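You operate a simulated robot arm through the tools that you are given. There is no shell and no other tool.

You run a simulated robot arm. Do the job below in one go: nothing can be reset, and whatever is moved stays where it is left.

JOB
Wind the backdrop on till no stains show.
Fine: free the high and low levers for the backdrop wheel and lock both again. Where these are worked on the way, their far stop is far enough and under half their travel is too little: low lever.
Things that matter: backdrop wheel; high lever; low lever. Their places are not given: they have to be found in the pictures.

Only the result counts: the job must be done as asked and must still hold three seconds after the hand-in. Knocking over, shifting, dropping, spilling or breaking anything else fails it.

ROBOT AND FRAMES
A 6-joint arm with a two-finger gripper, fixed in place. Base frame: the origin is at the foot of the arm, x ahead of it, y to its left, z up. Lengths are in mm, angles in degrees, forces in N, time in s.
Its first joint turns from -166.0 to 166.0 degrees. Payload 2.54 kg.
Tool frame: the origin (TCP) lies between the finger pads and is the grasp point; the fingertips stand 30 mm ahead of it; z points along the fingers, y is the line along which they close. The gripper opens to 116 mm. The gripper's body begins 95 mm behind the TCP.
Orientation is that of the tool frame in the base frame, as a unit quaternion [x, y, z, w]. With the fingers straight down and closing along the base's y, the tool's x points along the base's -x, its y along +y and its z along -z.

CONTROLS
- The arm moves only by the tool apply_moves. Its argument "motion" is a list of rows, each a list of 6 numbers: the shift along the tool's x, y, z in units of 150 mm (1.0 is 150 mm), then the turn, a rotation vector about the tool's x, y, z in units of 120 degrees (1.0 is 120 degrees). In form: [[tx, ty, tz, ax, ay, az], ...]. A call has 1 to 20 rows; each row is the pose to reach, as a shift and turn from the pose commanded when the call began, along the tool's axes at that moment. "claw" is the closure, from 0 (fully open) to 1 (shut), set as the call begins (left out, the last holds). A call with a number of a shift or a turn outside -1 to 1 is refused whole. A row lasts 0.2 s, in which the tool goes at most 50 mm and 8.6 degrees; a call with a longer step from one row to the next is refused whole, and so is a gripper value outside its range. A pose out of reach is approached as far as the arm can. The call stops where the force on the tool passes 50 N (or 10 N more than at its start, if that is more) or the arm is blocked; 0.2 s more then pass. Each finger travels about 72 mm/s and halts on what it meets, pressing with about 37 N; the grip force reading is that of the motor and also rises with nothing between the fingers. The clock runs only during rows and for 0.2 s after the last one: add rows that repeat a pose to give the fingers time. The reply holds the time, the measured pose of the TCP, the force on the tool along the base axes, the opening and the grip force, in the units named above and with some noise, with the torque about the TCP (base axes, N m) and any sound that the robot's microphone picked up, and new pictures: "show" is both (left out), scene, wrist or none.
- Cameras (640 x 400 px; columns grow to the right, rows downward): "scene" is fixed at [383.1, -500.9, 1685.5]; the picture's right is [1.00, -0.04, 0.00], its down [-0.02, -0.47, -0.88] and it looks along [0.03, 0.88, -0.47] (base axes); focal length 373 px, centre (320, 200). "wrist" rides on the gripper at [69, -15, -122] in the tool frame; the picture's right is [0.22, 0.98, 0.00], its down [-0.83, 0.18, -0.53] and it looks along [-0.52, 0.12, 0.85] (tool axes); focal length 251 px, centre (320, 200).
- point_at(camera, pixels): there is no depth. For up to 12 entries [column, row, z] of the newest picture of that camera ("zoom" is the newest enlarged one), the place [x, y] in the base frame at which the ray of that pixel passes the height z, good to about 2 mm, but the place of the scene camera against the robot may be out by one fixed shift of up to 25 mm in any direction. No time passes.
- zoom(camera, box): a new picture of the part [left, top, right, bottom] of that camera's present view, enlarged. No time passes.
- job_done(): hands the job in; it is judged then, once.

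Leave the gripper open and the arm clear of the work at the hand-in unless told otherwise.

The tools are called as a command line: name --pt "numbers of a row" for each row, then --argument value for the rest, lists and objects as JSON in quotes. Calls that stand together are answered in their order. apply_moves: Moves the arm, as the interface text tells. Its arguments: {"type":"object","properties":{"motion":{"type":"array","items":{"type":"array","items":{"type":"number"}}},"claw":{"type":"number"},"show":{"type":"string","enum":["both","scene","wrist","none"]}},"required":["motion"]} The other tools are called the same way: point_at (camera, pixels) gives the place at which the rays of pixels pass given heights; zoom (camera, box) takes an enlarged picture of a part of a camera's view; job_done () hands the job in.

At the start:

```text
time: 0.0
ee_pos: [218.0, 339.2, 1380.7]
tcp_rot: [0.0, 1.0, 0.0, 0.001]
force: [0.8, 0.6, -0.3]
torque: [-0.03, -0.01, 0.02]
grip_width: 116.1
grip_force: 0.1
```

scene: 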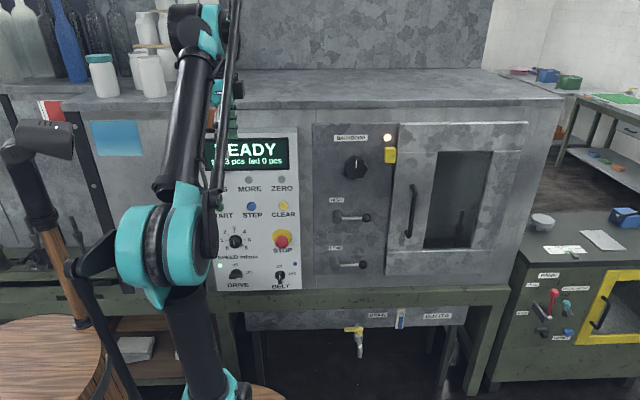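
wrist: 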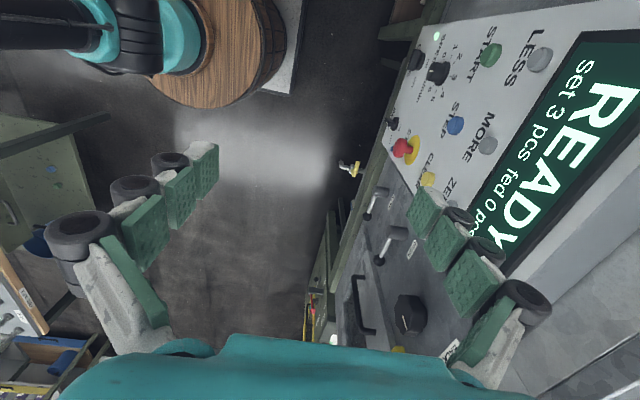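

I see a panel with a "BACKDROP" knob near (355,167) and two levers at (350,217) and (350,265). I'll zoom in on the panel first.

zoom --camera "scene" --box '[300, 110, 460, 290]'

zoom --camera "wrist" --box '[300, 150, 480, 380]'

zoom --camera "scene" --box '[380, 110, 560, 290]'

```text
2.22 times, centred on (380, 200) of scene
```

zoom: 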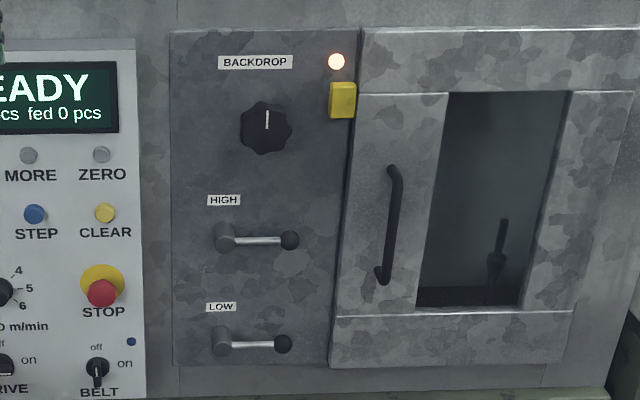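

```text
1.74 times, centred on (390, 265) of wrist
```

zoom: 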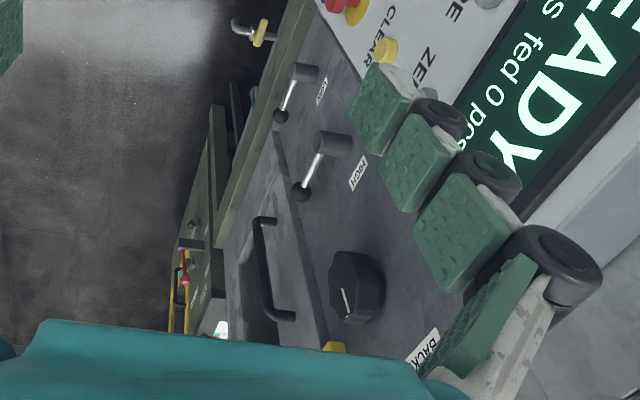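

```text
2.22 times, centred on (470, 200) of scene
```

zoom: 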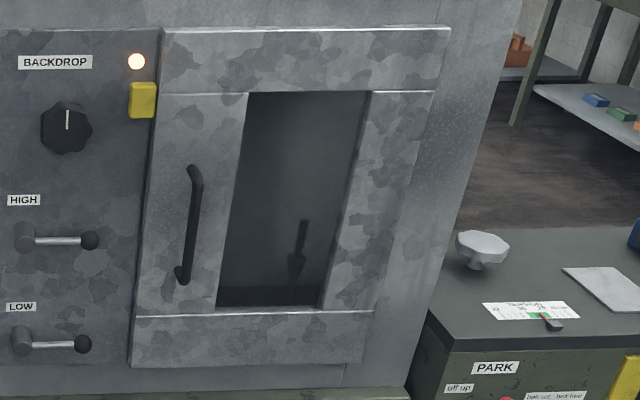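

The scene and wrist views together put the backdrop wheel near (532, 582, 1221). The panel faces -y, with the lever pivots near x=475 at z≈1030 and z≈832. I'll turn the tool to face the panel, wrist camera on top, and back off a little to get a good look.

apply_moves --pt "-0.0667 -0.0267 0.0444 -0.0385 0.0385 0.0385" --pt "-0.1333 -0.0533 0.0889 -0.077 0.077 0.077" --pt "-0.2 -0.08 0.1333 -0.1155 0.1155 0.1155" --pt "-0.2667 -0.1067 0.1778 -0.154 0.154 0.154" --pt "-0.3333 -0.1333 0.2222 -0.1925 0.1925 0.1925" --pt "-0.4 -0.16 0.2667 -0.2309 0.2309 0.2309" --pt "-0.4667 -0.1867 0.3111 -0.2694 0.2694 0.2694" --pt "-0.5333 -0.2133 0.3556 -0.3079 0.3079 0.3079" --pt "-0.6 -0.24 0.4 -0.3464 0.3464 0.3464" --pt "-0.6667 -0.2667 0.4444 -0.3849 0.3849 0.3849" --pt "-0.7333 -0.2933 0.4889 -0.4234 0.4234 0.4234" --pt "-0.8 -0.32 0.5333 -0.4619 0.4619 0.4619" --pt "-0.8667 -0.3467 0.5778 -0.5004 0.5004 0.5004" --pt "-0.9333 -0.3733 0.6222 -0.5389 0.5389 0.5389" --pt "-1.0 -0.4 0.6667 -0.57735 0.57735 0.57735"

```text
time: 3.2
ee_pos: [368.0, 278.8, 1280.4]
tcp_rot: [0.5, 0.499, 0.5, -0.5]
force: [0.3, 0.4, -0.4]
torque: [0.02, -0.01, 0.03]
grip_width: 115.6
grip_force: 0.0
```

scene: 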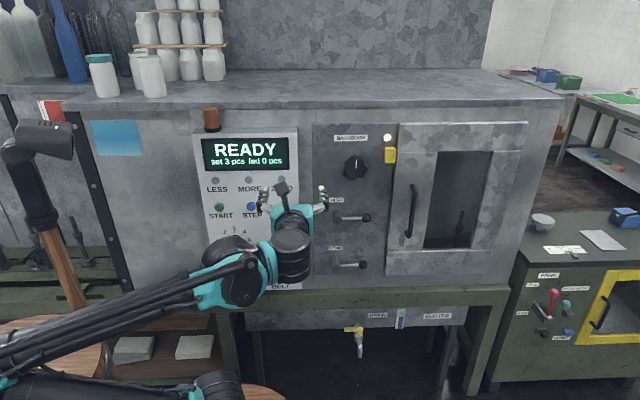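
wrist: 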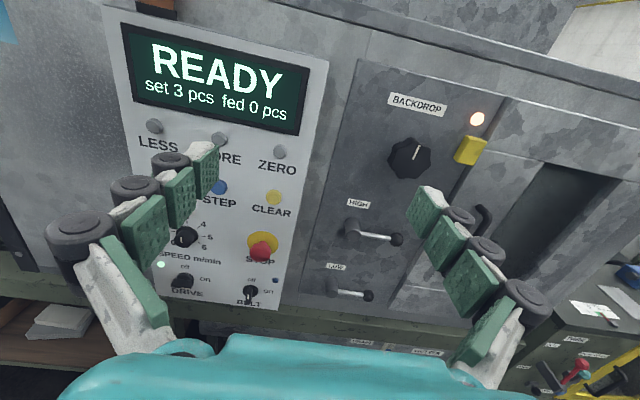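

The tool now faces the panel: tool x is up, y is to the right and z is into the panel. The fingers partly hide the window, so I'll move right to look into it and at the wheel.

apply_moves --pt "0 0.2 0 0 0 0" --pt "0 0.4 0 0 0 0" --pt "0 0.6 0 0 0 0" --pt "0 0.8 0 0 0 0" --pt "0 1.0 0 0 0 0"

```text
time: 4.4
ee_pos: [517.3, 279.0, 1279.9]
tcp_rot: [0.501, 0.5, 0.5, -0.5]
force: [-0.7, 0.0, -0.1]
torque: [0.0, -0.01, -0.07]
grip_width: 115.9
grip_force: 0.0
```

scene: 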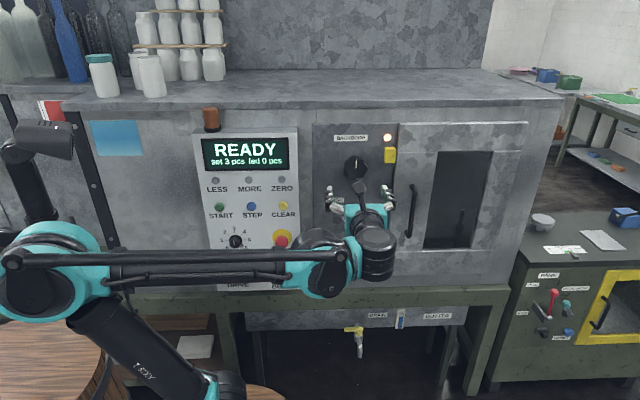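
wrist: 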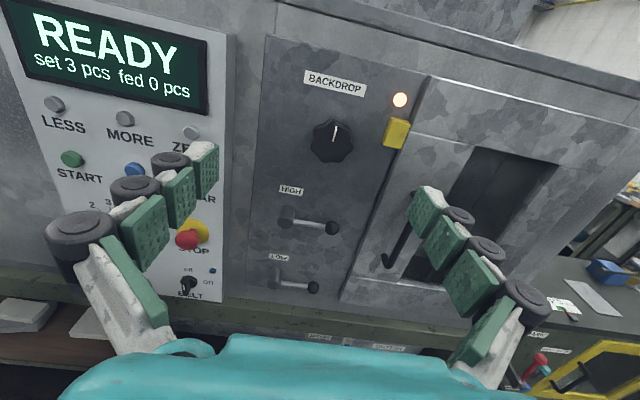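

zoom --camera "wrist" --box '[250, 50, 450, 310]'

zoom --camera "wrist" --box '[370, 120, 580, 300]'

zoom --camera "scene" --box '[410, 135, 510, 265]'

zoom --camera "scene" --box '[320, 120, 410, 190]'

```text
1.54 times, centred on (350, 180) of wrist
```

zoom: 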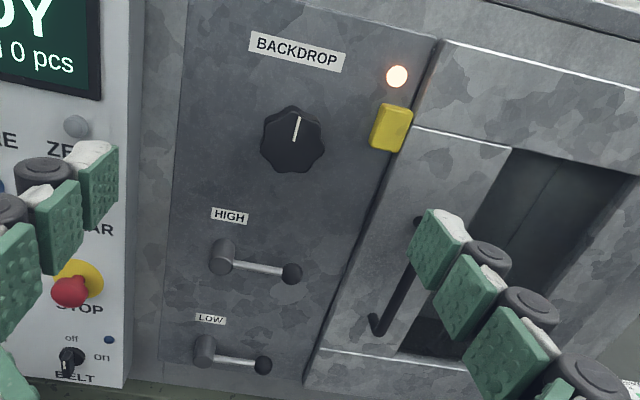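

```text
2.22 times, centred on (475, 210) of wrist
```

zoom: 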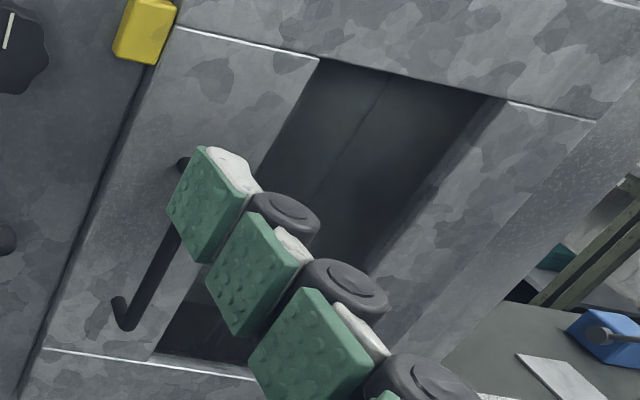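

```text
3.08 times, centred on (460, 200) of scene
```

zoom: 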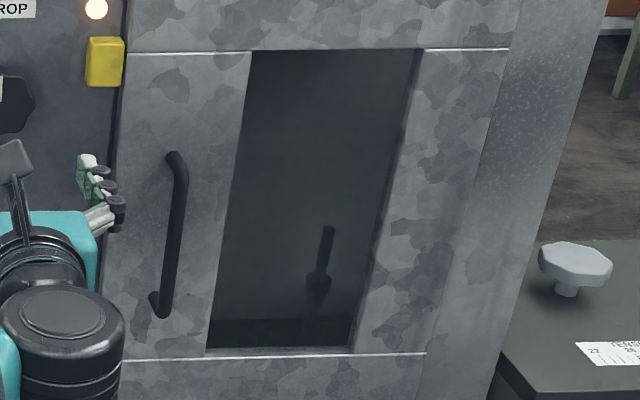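

```text
5.71 times, centred on (365, 155) of scene
```

zoom: 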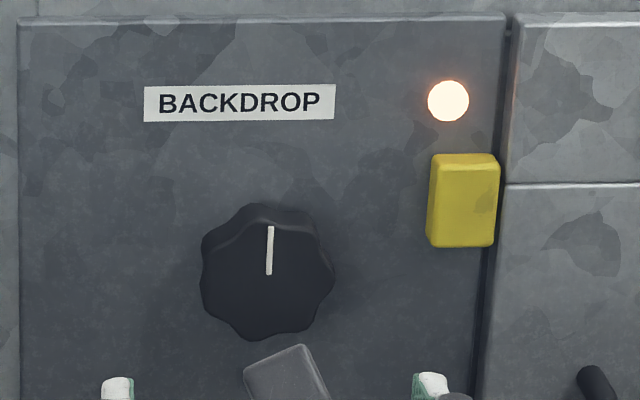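

The wheel's white pointer is up, and both levers point right. The panel light is lit, with a yellow block next to it. The window interior is dark, so I'll bring the wrist camera in front of it to see the backdrop.

apply_moves --pt "-0.12 0.2 -0.04 0 0 0" --pt "-0.24 0.4 -0.08 0 0 0" --pt "-0.36 0.6 -0.12 0 0 0" --pt "-0.48 0.8 -0.16 0 0 0" --pt "-0.6 1.0 -0.2 0 0 0" --show "none"

apply_moves --pt "-0.05 0.2 0 0 0 0" --pt "-0.1 0.4 0 0 0 0" --pt "-0.15 0.6 0 0 0 0" --pt "-0.2 0.7 0 0 0 0"

```text
time: 5.6
ee_pos: [667.7, 247.8, 1190.0]
tcp_rot: [-0.5, -0.5, -0.499, 0.501]
force: [-0.7, 0.0, -0.1]
torque: [-0.01, 0.02, -0.07]
grip_width: 115.9
grip_force: 0.1
```

```text
time: 6.6
ee_pos: [774.3, 250.5, 1161.3]
tcp_rot: [0.5, 0.5, 0.5, -0.5]
force: [-0.8, 0.3, 0.1]
torque: [-0.02, 0.04, -0.03]
grip_width: 116.3
grip_force: 0.3
```

scene: 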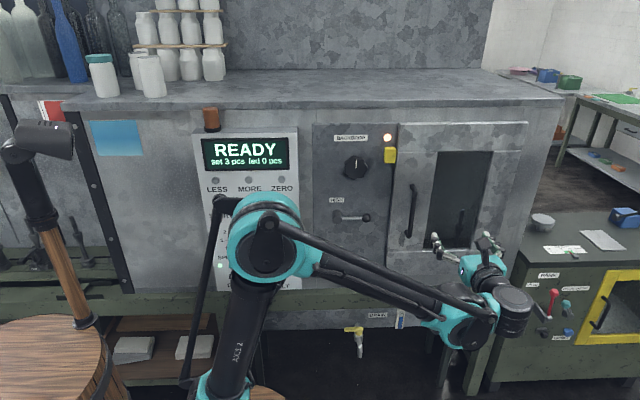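
wrist: 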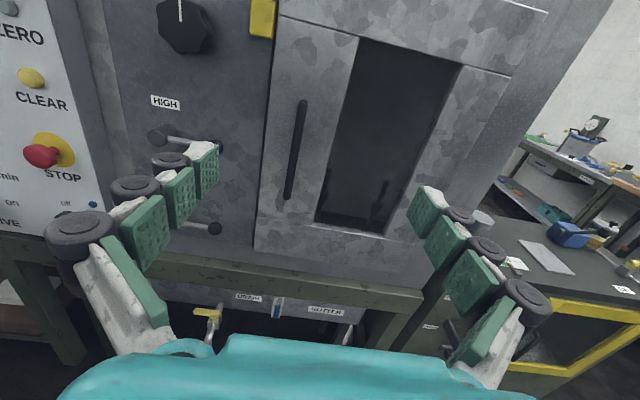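

zoom --camera "wrist" --box '[270, 20, 490, 260]'

zoom --camera "wrist" --box '[130, 0, 290, 100]'

zoom --camera "wrist" --box '[200, 270, 400, 360]'

zoom --camera "scene" --box '[400, 130, 520, 270]'

```text
1.67 times, centred on (380, 140) of wrist
```

zoom: 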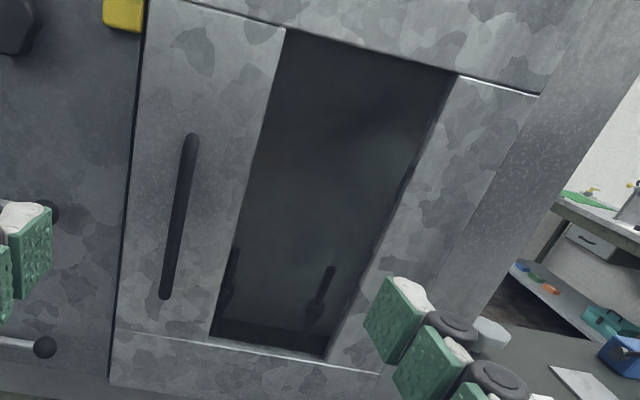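

```text
4.00 times, centred on (210, 50) of wrist
```

zoom: 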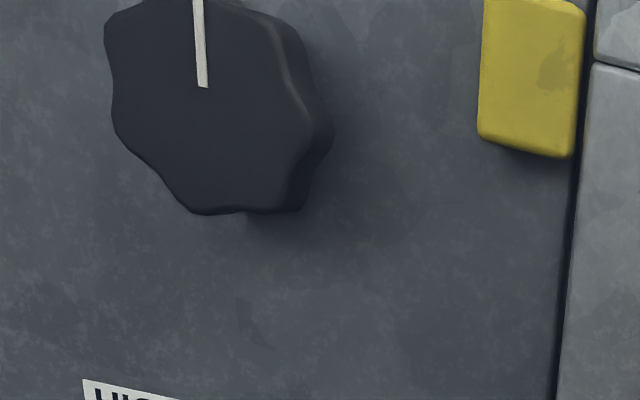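

```text
3.20 times, centred on (300, 315) of wrist
```

zoom: 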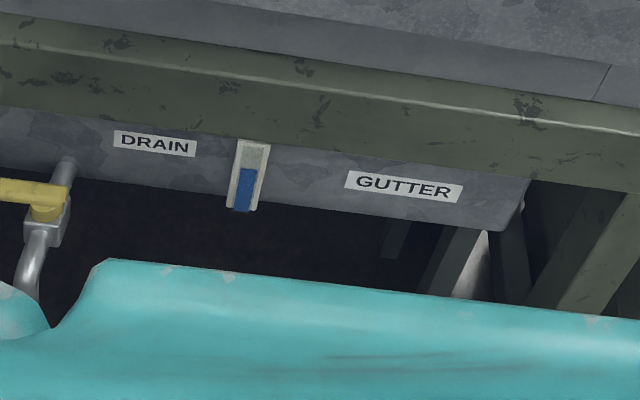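

```text
2.86 times, centred on (460, 200) of scene
```

zoom: 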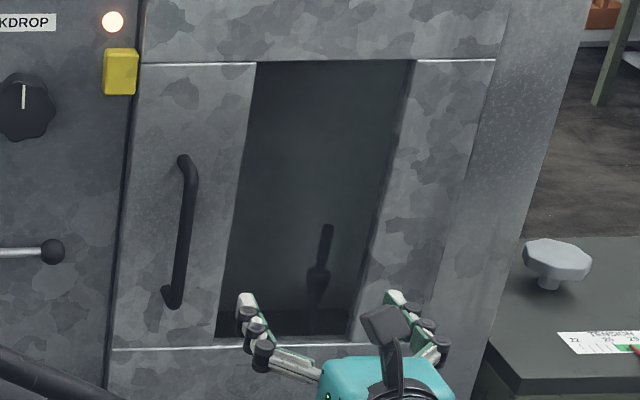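

The window interior is dark, with two dark arrow-shaped items low down at the back. I'll zoom tighter into the glass to look for the backdrop and its stains.

zoom --camera "wrist" --box '[310, 150, 400, 235]'

zoom --camera "wrist" --box '[340, 35, 470, 150]'

zoom --camera "scene" --box '[425, 145, 495, 195]'

zoom --camera "scene" --box '[425, 195, 495, 250]'

```text
4.71 times, centred on (355, 192) of wrist
```

zoom: 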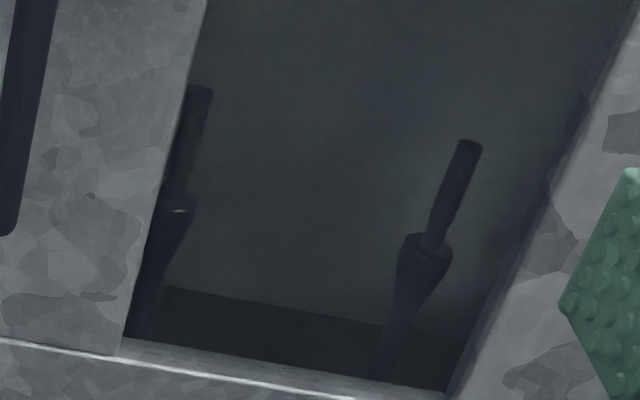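

```text
3.48 times, centred on (405, 92) of wrist
```

zoom: 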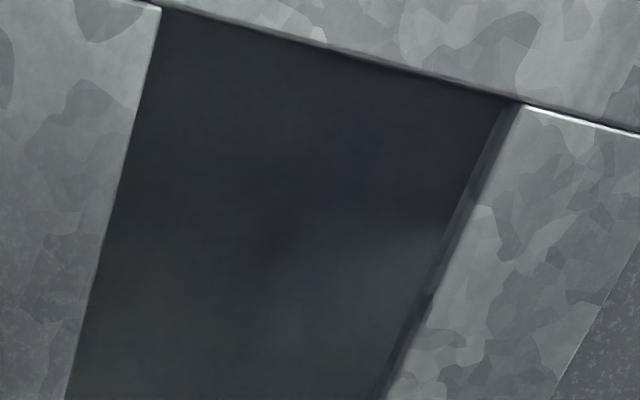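

```text
8.00 times, centred on (460, 170) of scene
```

zoom: 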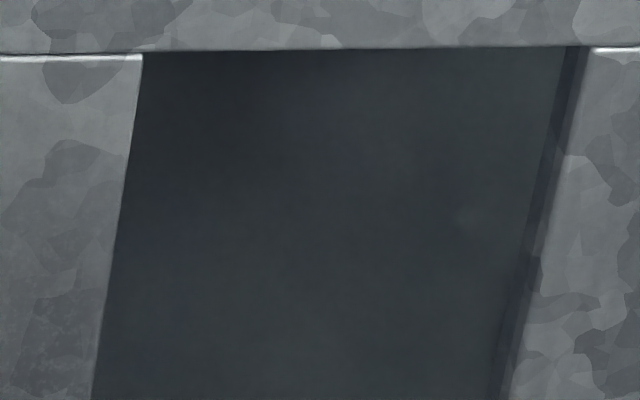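

```text
7.27 times, centred on (460, 222) of scene
```

zoom: 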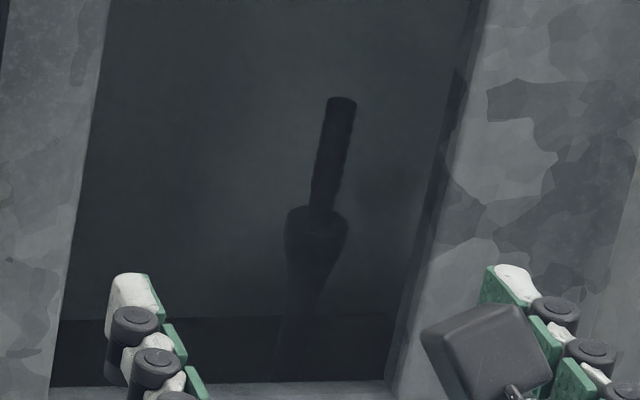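

The booth holds dark bottles in front of a dark backdrop. I can see a faint bluish blotch in its upper middle, but the contrast is low. Next I'll look squarely at the two levers and measure them.

apply_moves --pt "-0.1 -0.2 0 0 0 0" --pt "-0.2 -0.4 0 0 0 0" --pt "-0.3 -0.6 0 0 0 0" --pt "-0.4 -0.8 0 0 0 0" --pt "-0.5 -1.0 0 0 0 0" --show "none"

apply_moves --pt "-0.1 -0.2 0 0 0 0" --pt "-0.2 -0.4 0 0 0 0" --pt "-0.3 -0.6 0 0 0 0" --pt "-0.4 -0.8 0 0 0 0" --pt "-0.5 -0.95 0 0 0 0"

```text
time: 7.8
ee_pos: [623.2, 249.7, 1085.4]
tcp_rot: [-0.5, -0.5, -0.499, 0.501]
force: [0.9, -0.6, -0.2]
torque: [0.0, 0.01, 0.04]
grip_width: 116.0
grip_force: 0.2
```

```text
time: 9.0
ee_pos: [482.3, 251.0, 1009.3]
tcp_rot: [0.5, 0.499, 0.501, -0.5]
force: [0.2, -0.5, -0.9]
torque: [-0.01, 0.02, -0.01]
grip_width: 115.8
grip_force: 0.1
```

scene: 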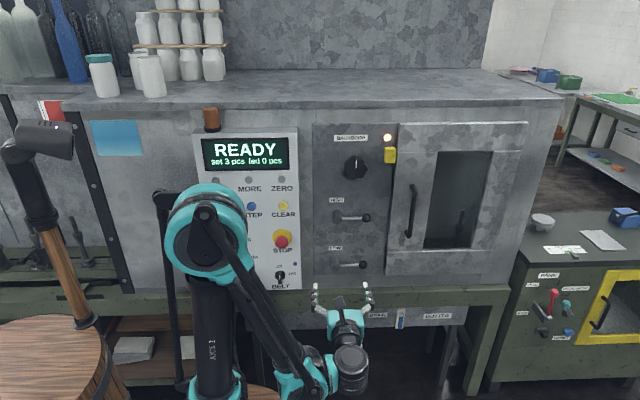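
wrist: 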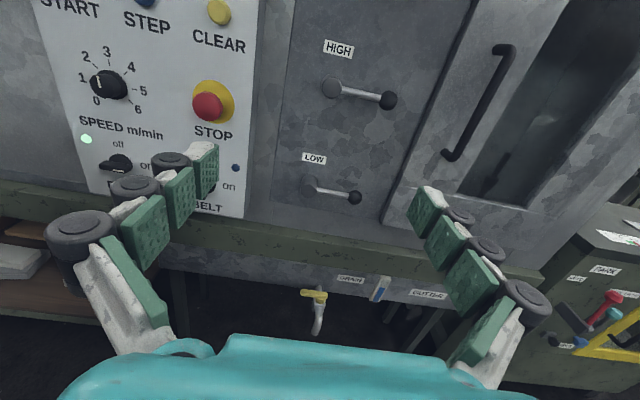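

zoom --camera "wrist" --box '[270, 30, 430, 220]'

zoom --camera "scene" --box '[310, 185, 390, 280]'

zoom --camera "wrist" --box '[440, 0, 620, 200]'

```text
2.11 times, centred on (350, 125) of wrist
```

zoom: 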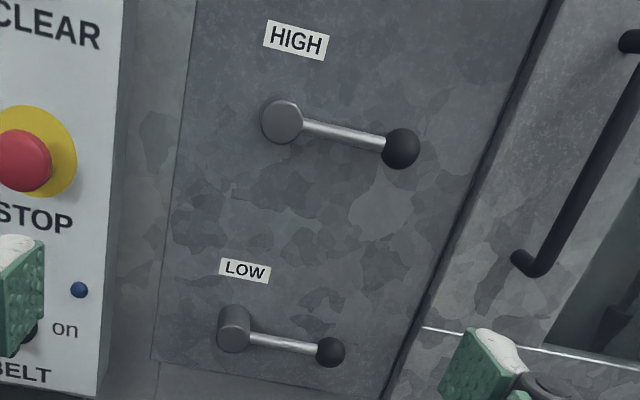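

```text
4.21 times, centred on (350, 232) of scene
```

zoom: 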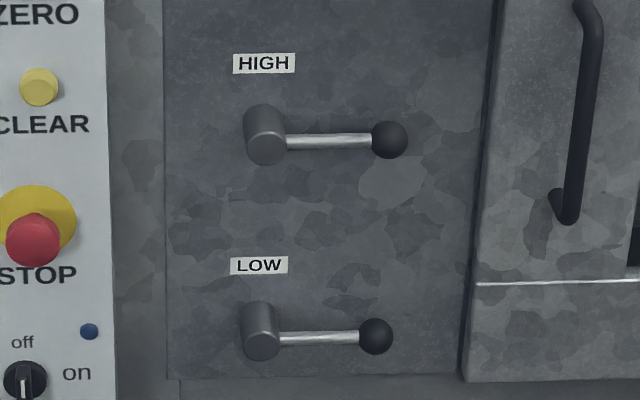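

```text
2.00 times, centred on (530, 100) of wrist
```

zoom: 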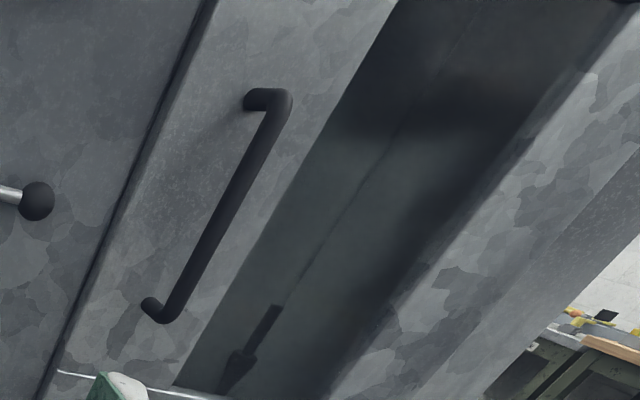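

The levers rotate about bosses on the panel. Rough triangulation puts the HIGH ball near (603, 588, 1021) and its pivot near (505, 597, 1019). The dark blurry patches behind the glass must be the stains. I'll roll the tool 90° so the fingers close vertically, and move in front of the HIGH lever to measure it better.

apply_moves --pt "0.006 0.05 0.03 0 0 -0.0682" --pt "0.012 0.1 0.06 0 0 -0.1364" --pt "0.018 0.15 0.09 0 0 -0.2045" --pt "0.024 0.2 0.12 0 0 -0.2727" --pt "0.03 0.25 0.15 0 0 -0.3409" --pt "0.036 0.3 0.18 0 0 -0.4091" --pt "0.042 0.35 0.21 0 0 -0.4773" --pt "0.048 0.4 0.24 0 0 -0.5455" --pt "0.054 0.45 0.27 0 0 -0.6136" --pt "0.06 0.5 0.3 0 0 -0.6818" --pt "0.07 0.52 0.33 0 0 -0.75"

```text
time: 11.4
ee_pos: [559.9, 298.0, 1023.0]
tcp_rot: [-0.002, 0.707, 0.707, -0.001]
force: [0.7, 0.0, -0.6]
torque: [0.0, 0.04, -0.03]
grip_width: 116.0
grip_force: 0.0
```

scene: 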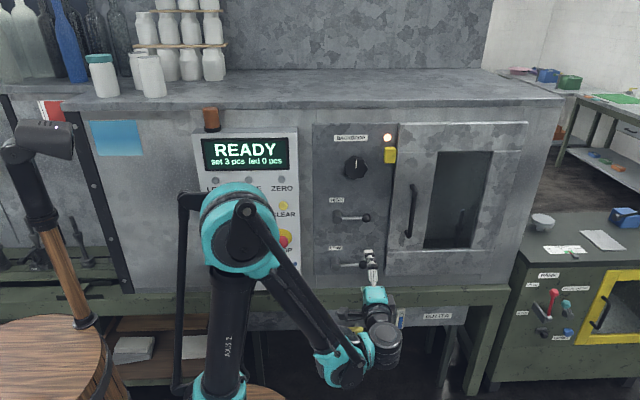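
wrist: 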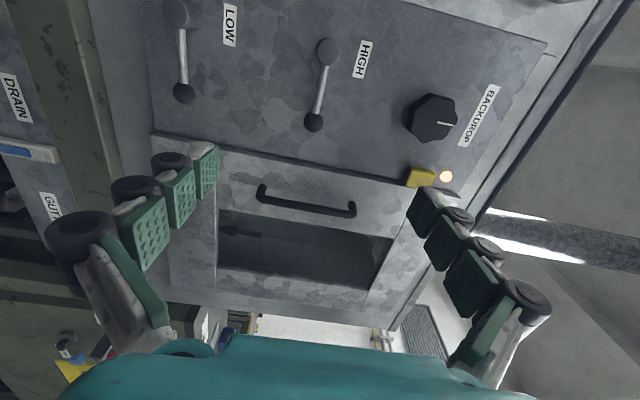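

Now the picture's right is up. I'll zoom in to get accurate pixel positions for the levers and the wheel.

zoom --camera "wrist" --box '[140, 0, 380, 150]'

zoom --camera "wrist" --box '[210, 170, 400, 310]'

zoom --camera "wrist" --box '[380, 70, 500, 190]'

```text
2.67 times, centred on (260, 75) of wrist
```

zoom: 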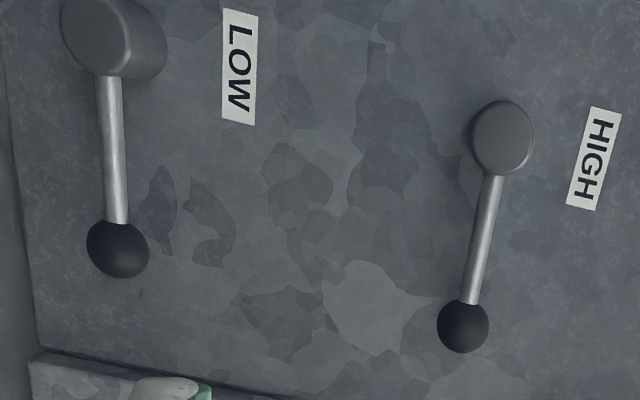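

```text
2.86 times, centred on (305, 240) of wrist
```

zoom: 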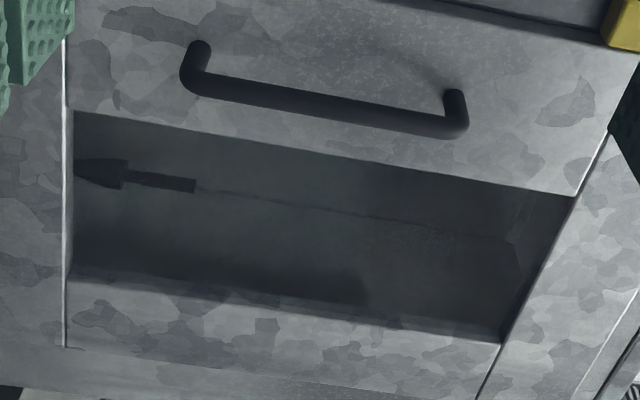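

```text
3.33 times, centred on (440, 130) of wrist
```

zoom: 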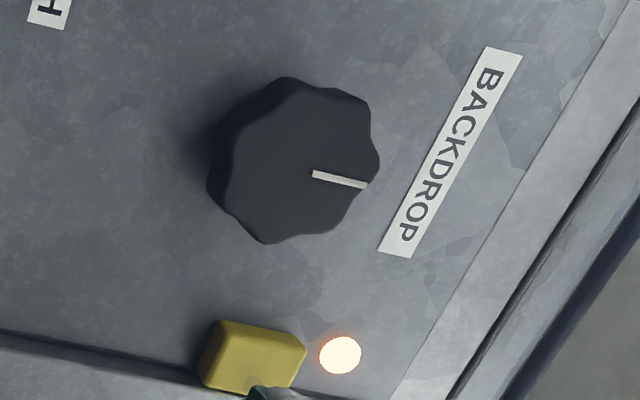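

I'll get exact rays from this wrist view for the HIGH ball (313.6,122.2), LOW ball (184.3,93.4), LOW boss (176.5,13.2) and wheel (432.5,119.5).

point_at --camera "wrist" --pixels '[[313.6, 122.2, 1022], [313.6, 122.2, 1024], [313.6, 122.2, 1026], [328.2, 51.4, 1024], [184.3, 93.4, 820], [184.3, 93.4, 840], [176.5, 13.2, 820], [176.5, 13.2, 840], [432.5, 119.5, 1210], [432.5, 119.5, 1230], [362.6, 59.6, 1075], [362.6, 59.6, 1080]]'

point_at --camera "scene" --pixels '[[366.4, 217.5, 1024], [366.4, 217.5, 1014], [355, 167, 1220], [355, 167, 1230], [337, 216, 1024], [349, 265, 830]]'

```text
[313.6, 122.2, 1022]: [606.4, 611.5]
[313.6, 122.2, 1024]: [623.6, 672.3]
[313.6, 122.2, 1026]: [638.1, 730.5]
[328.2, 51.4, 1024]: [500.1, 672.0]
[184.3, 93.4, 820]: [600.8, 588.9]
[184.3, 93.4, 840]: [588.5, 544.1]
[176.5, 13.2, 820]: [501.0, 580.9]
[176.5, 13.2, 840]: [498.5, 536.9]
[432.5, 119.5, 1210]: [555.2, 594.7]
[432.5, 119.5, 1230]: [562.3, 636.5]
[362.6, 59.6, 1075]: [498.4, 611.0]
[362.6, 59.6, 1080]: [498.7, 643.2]
```

```text
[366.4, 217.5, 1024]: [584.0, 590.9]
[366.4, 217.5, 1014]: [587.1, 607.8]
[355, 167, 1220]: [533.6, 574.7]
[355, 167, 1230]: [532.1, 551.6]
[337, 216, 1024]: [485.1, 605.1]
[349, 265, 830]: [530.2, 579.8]
```

The levers resolve to HIGH ball ≈ (600, 587, 1021), LOW ball ≈ (600, 587, 821) and pivots at x≈501. The wheel front is at ≈ (555, 588, 1207) and the panel face at y≈620. I'll approach the HIGH ball with the fingers partly open above and below it, stopping short of it first.

apply_moves --pt "-0.053 -0.003 0.2 0 0 0" --pt "-0.107 -0.006 0.4 0 0 0" --pt "-0.16 -0.009 0.6 0 0 0" --pt "-0.213 -0.011 0.8 0 0 0" --pt "-0.267 -0.013 1.0 0 0 0" --claw 0.4

```text
time: 12.6
ee_pos: [599.0, 449.2, 1019.1]
tcp_rot: [0.0, 0.707, 0.707, 0.0]
force: [-0.2, -0.1, -0.2]
torque: [-0.02, 0.01, 0.02]
grip_width: 69.3
grip_force: 0.0
```

scene: 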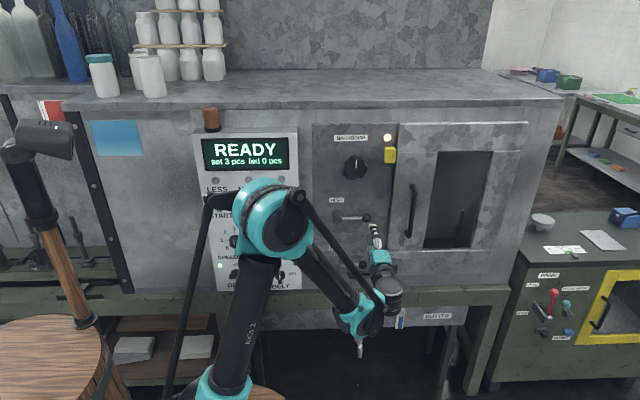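
wrist: 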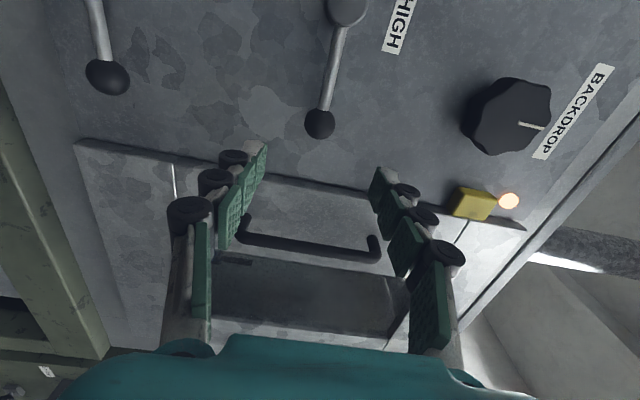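

The ball is at (320,124) in the wrist view, exactly where my estimate projects along the approach line. I'll advance so the fingertips straddle it, with TCP y≈570.

apply_moves --pt "-0.003 0.006 0.2 0 0 0" --pt "-0.005 0.012 0.4 0 0 0" --pt "-0.007 0.012 0.6 0 0 0" --pt "-0.007 0.012 0.72 0 0 0" --pt "-0.007 0.012 0.8 0 0 0"

```text
time: 13.8
ee_pos: [601.7, 568.2, 1022.1]
tcp_rot: [0.0, 0.707, 0.707, 0.0]
force: [0.5, -0.1, -1.2]
torque: [0.03, 0.01, 0.02]
grip_width: 70.0
grip_force: 0.0
```

scene: 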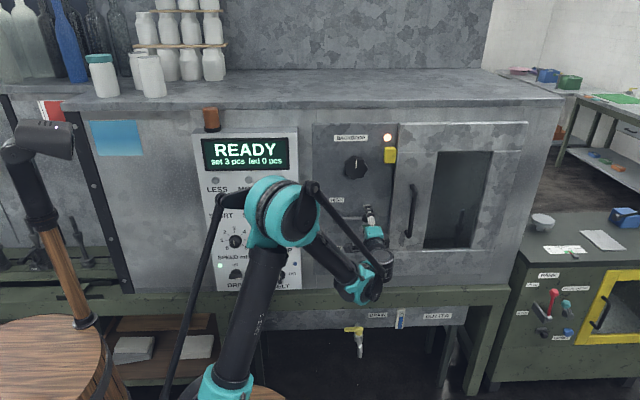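
wrist: 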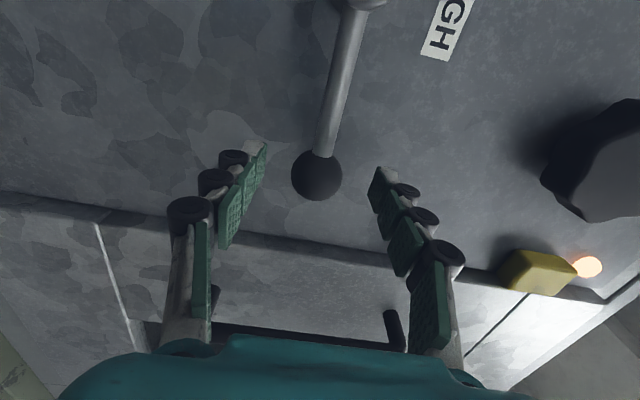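

The ball sits between the fingers at (316,175), about 21 mm ahead of the TCP. I'll go 6 mm deeper and close on it.

apply_moves --pt "0 0 0.04 0 0 0" --show "none"

apply_moves --pt "0 0 0 0 0 0" --pt "0 0 0 0 0 0" --pt "0 0 0 0 0 0" --pt "0 0 0 0 0 0" --claw 0.85

```text
time: 14.2
ee_pos: [600.1, 575.5, 1021.1]
tcp_rot: [0.0, 0.707, 0.707, 0.0]
force: [-0.2, -0.4, -0.6]
torque: [-0.01, -0.01, 0.0]
grip_width: 69.4
grip_force: 0.0
```

```text
time: 15.2
ee_pos: [600.1, 575.0, 1020.7]
tcp_rot: [0.0, 0.708, 0.706, -0.001]
force: [-3.3, -5.0, -24.7]
torque: [-0.34, -0.3, 0.03]
grip_width: 30.1
grip_force: 44.6
```

scene: 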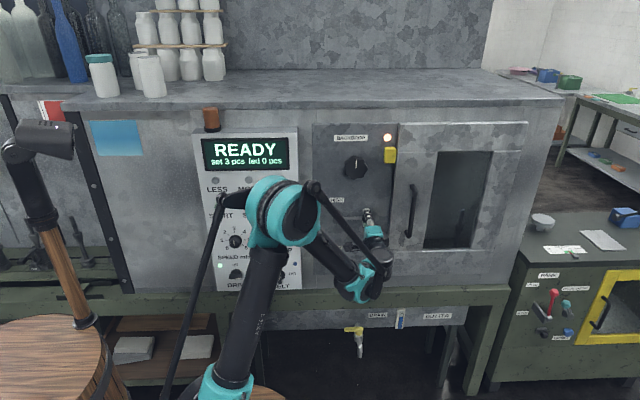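
wrist: 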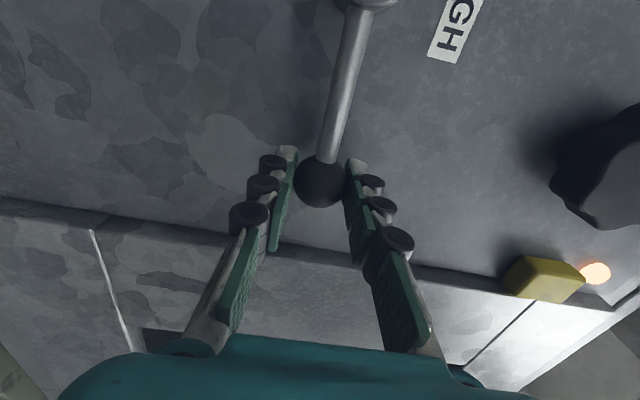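

I have the ball at 30 mm width. The force reads -24.7 N in z, so the lower finger is pushing up on the ball and the lever isn't yielding upward. I'll ease down a few mm and see how the force reacts.

apply_moves --pt "0 -0.01 0 0 0 0.002" --pt "0 -0.02 0 0 0 0.006" --pt "0 -0.02 0 0 0 0.006" --show "none"

```text
time: 16.0
ee_pos: [599.5, 575.1, 1018.6]
tcp_rot: [0.005, 0.706, 0.708, -0.005]
force: [1.6, 9.2, 7.1]
torque: [0.07, 0.63, 0.04]
grip_width: 30.1
grip_force: 45.0
```

The force flipped to +7 N after moving down 2 mm, so neutral is about z=1019. I'll push further down along the arc and watch for yielding.

apply_moves --pt "0 -0.01 0 0 0 0.007" --pt "0 -0.02 0 0 0 0.014" --pt "0 -0.03 0 0 0 0.02" --pt "0 -0.03 0 0 0 0.02" --show "wrist"

```text
time: 17.0
ee_pos: [600.1, 575.1, 1013.7]
tcp_rot: [0.019, 0.706, 0.707, -0.018]
force: [4.9, 10.9, 3.4]
torque: [0.02, 0.36, -0.18]
grip_width: 30.1
grip_force: 45.1
```

wrist: 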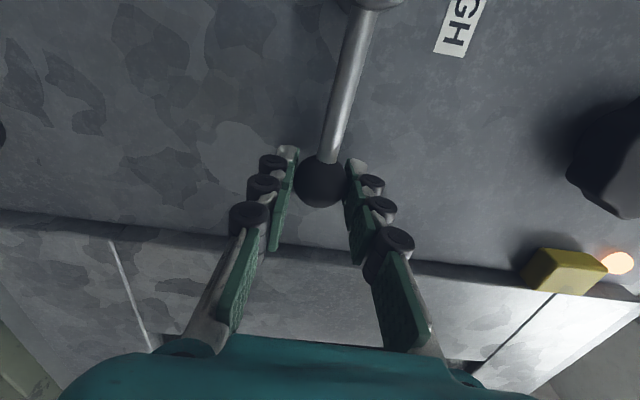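

The lever follows downward with only a few newtons, so down is the freeing direction. I'll loosen the fingers into a cage around the ball and follow the arc (R≈99 mm) downward 30°.

apply_moves --pt "0 0 0 0 0 0" --pt "0.0056 -0.0861 0 0 0 0.0625" --pt "0.0225 -0.1708 0 0 0 0.125" --pt "0.0502 -0.2526 0 0 0 0.1875" --pt "0.0884 -0.33 0 0 0 0.25" --claw 0.7 --show "wrist"

```text
time: 18.2
ee_pos: [583.3, 575.5, 967.3]
tcp_rot: [0.201, 0.678, 0.678, -0.202]
force: [-0.2, -0.4, 0.7]
torque: [0.01, -0.01, 0.04]
grip_width: 35.3
grip_force: 0.5
```

wrist: 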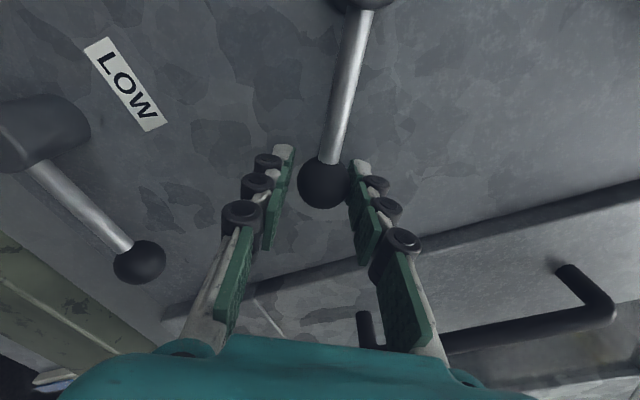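

The lever is at about 33° and following freely. I'll continue the arc downward another 30°.

apply_moves --pt "0.0056 -0.0861 0 0 0 0.0625" --pt "0.0225 -0.1708 0 0 0 0.125" --pt "0.0502 -0.2526 0 0 0 0.1875" --pt "0.0884 -0.33 0 0 0 0.25"

```text
time: 19.2
ee_pos: [546.3, 575.1, 930.5]
tcp_rot: [0.371, 0.602, 0.602, -0.371]
force: [3.2, 0.7, 3.6]
torque: [0.06, 0.0, 0.0]
grip_width: 37.7
grip_force: 2.2
```

scene: 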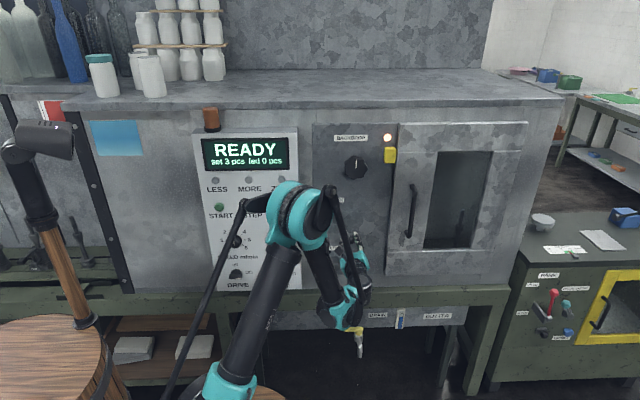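
wrist: 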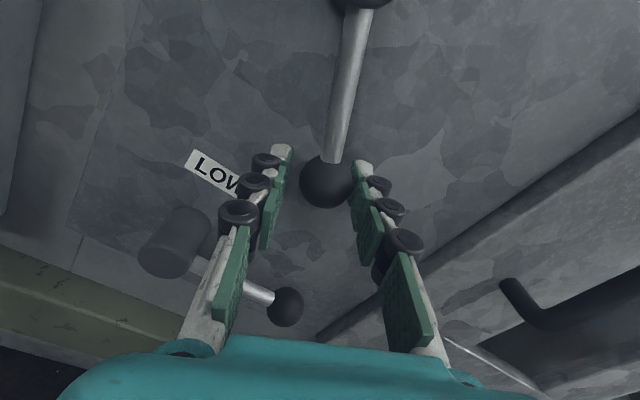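

At about 63°, still free. I'll keep going until the far stop shows up as a force rise.

apply_moves --pt "0.0056 -0.0861 0 0 0 0.0625" --pt "0.0225 -0.1708 0 0 0 0.125" --pt "0.0502 -0.2526 0 0 0 0.1875" --pt "0.0884 -0.33 0 0 0 0.25"

```text
time: 19.8
ee_pos: [536.7, 573.2, 924.5]
tcp_rot: [0.44, 0.552, 0.562, -0.431]
force: [32.7, -4.3, 14.5]
torque: [0.23, -0.01, -0.56]
grip_width: 59.0
grip_force: 18.4
stopped in row 2: the force on the tool passed its limit at 96 N (the readings are from after the stop); the commanded pose is now the measured one
```

scene: 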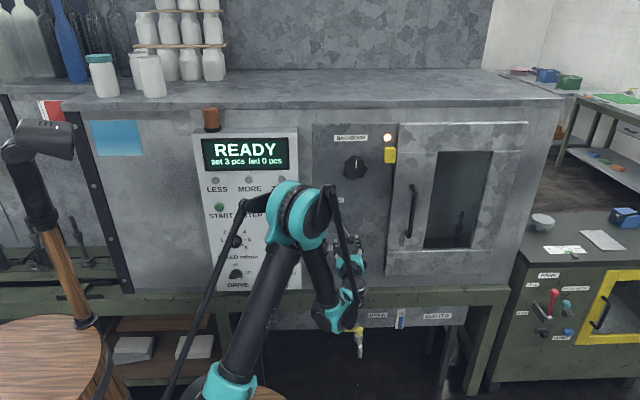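
wrist: 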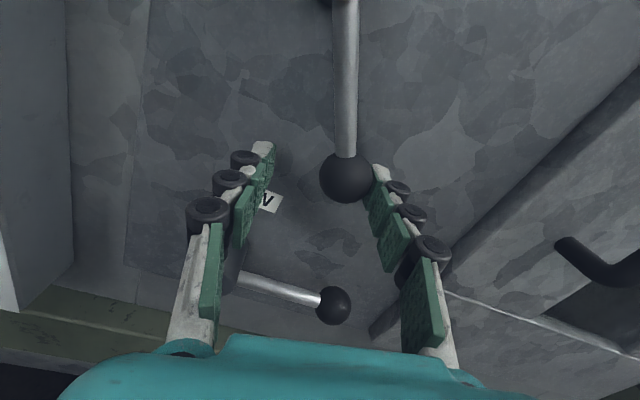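

The lever reached its far stop at about 60° below horizontal, and the ball pushed one finger open. HIGH is freed. I'll open the fingers to drop the contact, then back straight out.

apply_moves --pt "0 0.03 0 0 0 0" --pt "0 0.03 0 0 0 0" --pt "0 0.03 -0.2 0 0 0" --pt "0 0.03 -0.4 0 0 0" --pt "0 0.03 -0.6 0 0 0" --pt "0 0.03 -0.8 0 0 0" --claw 0.25

```text
time: 21.2
ee_pos: [540.6, 458.6, 940.2]
tcp_rot: [0.438, 0.555, 0.56, -0.432]
force: [-0.1, 0.9, 0.1]
torque: [-0.01, -0.01, -0.03]
grip_width: 87.0
grip_force: 0.1
out of reach, approached as far as the arm can: row 5, 6
```

scene: 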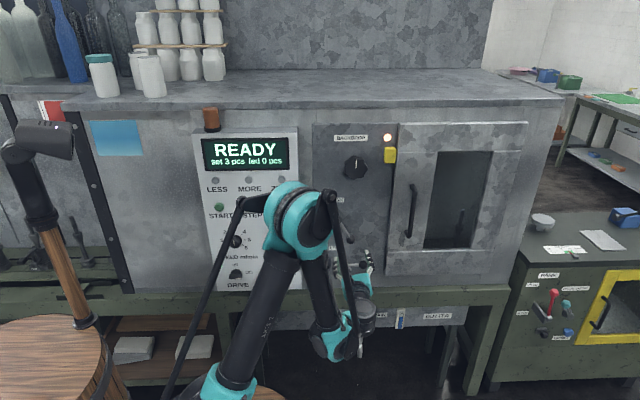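
wrist: 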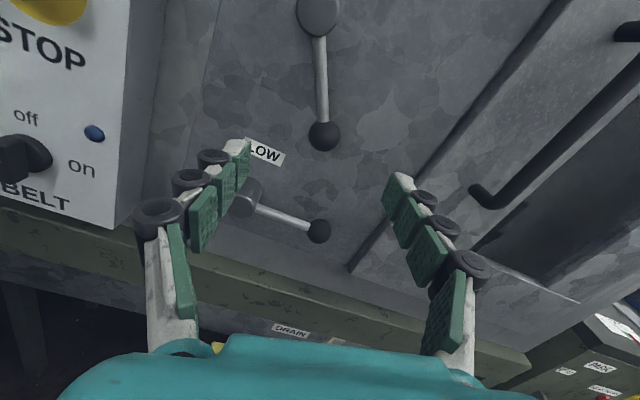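

HIGH now hangs about 60° down: boss (318,12), ball (324,137). Backing out reached an arm limit at y≈459, which is clear enough. Before working the LOW lever I want to see the clearance to the green rail below it.

zoom --camera "wrist" --box '[200, 100, 480, 350]'

zoom --camera "scene" --box '[300, 200, 460, 330]'

point_at --camera "wrist" --pixels '[[319, 231, 815], [319, 231, 821], [324, 137, 925], [324, 137, 935], [330, 290, 700], [330, 290, 720]]'

```text
1.60 times, centred on (340, 225) of wrist
```

zoom: 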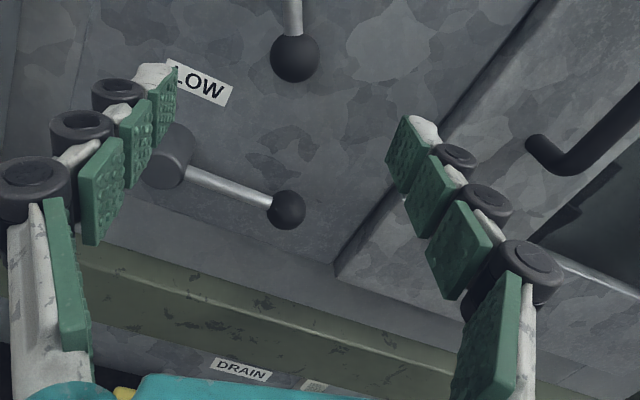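

```text
3.08 times, centred on (380, 265) of scene
```

zoom: 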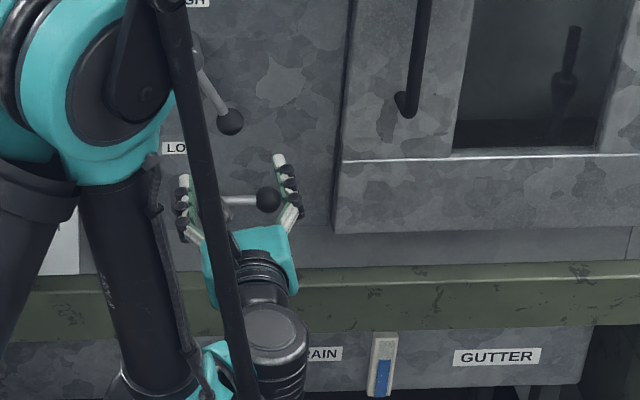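

```text
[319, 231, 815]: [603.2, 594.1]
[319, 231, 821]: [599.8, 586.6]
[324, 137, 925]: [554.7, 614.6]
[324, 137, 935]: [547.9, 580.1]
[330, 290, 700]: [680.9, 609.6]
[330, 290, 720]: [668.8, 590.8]
```

The LOW ball is confirmed near (600, 587, 821). The HIGH ball is now at about (549, 587, 933), i.e. 61° down. The rail top is near z≈685, which leaves room for the same method. I'll roll back so the fingers close vertically and descend towards the LOW ball, staying in front of the levers.

apply_moves --pt "-0.09 0.02 0.03 0.0004 0.0005 -0.0703" --pt "-0.18 0.04 0.06 0.0008 0.001 -0.1406" --pt "-0.27 0.06 0.09 0.0012 0.0014 -0.2109" --pt "-0.36 0.08 0.12 0.0016 0.0019 -0.2812" --pt "-0.45 0.11 0.15 0.002 0.0024 -0.3515" --pt "-0.54 0.13 0.18 0.0024 0.0029 -0.4218" --pt "-0.63 0.15 0.2 0.0028 0.0034 -0.4921" --pt "-0.72 0.17 0.2 0.0032 0.0038 -0.5624" --pt "-0.8 0.19 0.2 0.0036 0.0043 -0.6327" --claw 0.4

```text
time: 23.2
ee_pos: [623.6, 509.4, 861.9]
tcp_rot: [0.0, 0.708, 0.706, -0.002]
force: [-0.2, 0.3, 0.6]
torque: [-0.01, -0.01, 0.02]
grip_width: 69.4
grip_force: 0.0
out of reach, approached as far as the arm can: row 1, 2, 3, 4, 5, 6, 7, 8, 9
```

scene: 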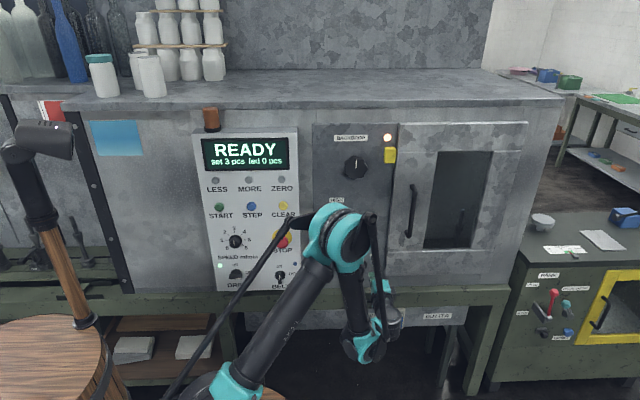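
wrist: 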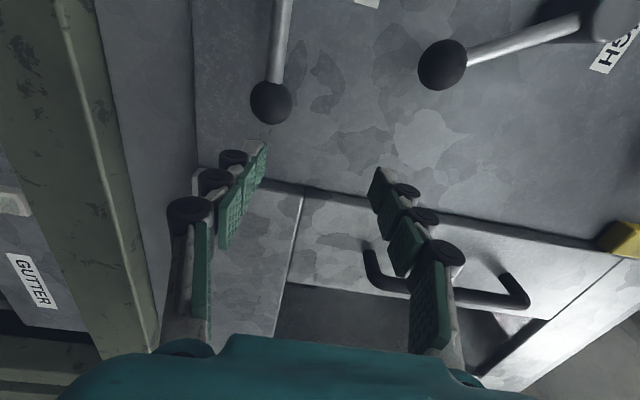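

At this height the arm can't hold the tool level. It drifted to (624, 509, 862) because the wrist hits a limit. For LOW I'll pitch the tool down about 30° and push the lever with closed fingers from above. First I'll go up to get back in reach and roll the camera to the top.

apply_moves --pt "0 0.15 0 0 0 0" --pt "0 0.3 0 0 0 0" --pt "0 0.45 0 0 0 0" --pt "0 0.6 0 0 0 0" --pt "0 0.75 0 0 0 0" --pt "0 0.9 -0.1 0 0 0" --show "none"

```text
time: 24.6
ee_pos: [623.3, 492.7, 997.4]
tcp_rot: [0.001, 0.706, 0.708, -0.001]
force: [-0.2, -0.3, -0.2]
torque: [0.02, -0.02, 0.04]
grip_width: 69.8
grip_force: 0.1
```

The pose matches the command again at (623, 493, 997). Now I'll roll so the camera is on top and pitch the tool 30° down while backing off slightly, closing the fingers as I go.

apply_moves --pt "0.0129 -0.0039 -0.035 0.0163 -0.0163 0.0609" --pt "0.0258 -0.0078 -0.07 0.0327 -0.0327 0.1219" --pt "0.0388 -0.0118 -0.105 0.049 -0.049 0.1828" --pt "0.0517 -0.0157 -0.14 0.0653 -0.0653 0.2438" --pt "0.0646 -0.0196 -0.175 0.0817 -0.0817 0.3047" --pt "0.0775 -0.0235 -0.21 0.098 -0.098 0.3657" --pt "0.0904 -0.0274 -0.245 0.1143 -0.1143 0.4266" --pt "0.1033 -0.0313 -0.28 0.1307 -0.1307 0.4875" --pt "0.1163 -0.0353 -0.315 0.147 -0.147 0.5485" --pt "0.1292 -0.0392 -0.35 0.1633 -0.1633 0.6094" --pt "0.1421 -0.0431 -0.385 0.1797 -0.1797 0.6704" --pt "0.155 -0.047 -0.42 0.196 -0.196 0.7313" --claw 1.0

```text
time: 27.2
ee_pos: [599.6, 430.5, 989.5]
tcp_rot: [0.613, 0.612, 0.352, -0.355]
force: [0.0, -0.5, -0.3]
torque: [0.01, 0.01, -0.02]
grip_width: 0.0
grip_force: 28.2
```

scene: 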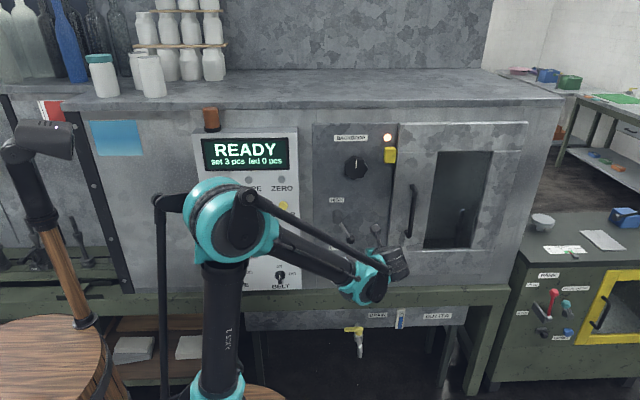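
wrist: 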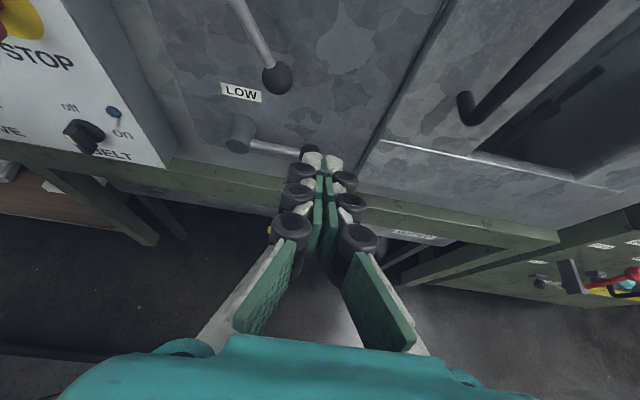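

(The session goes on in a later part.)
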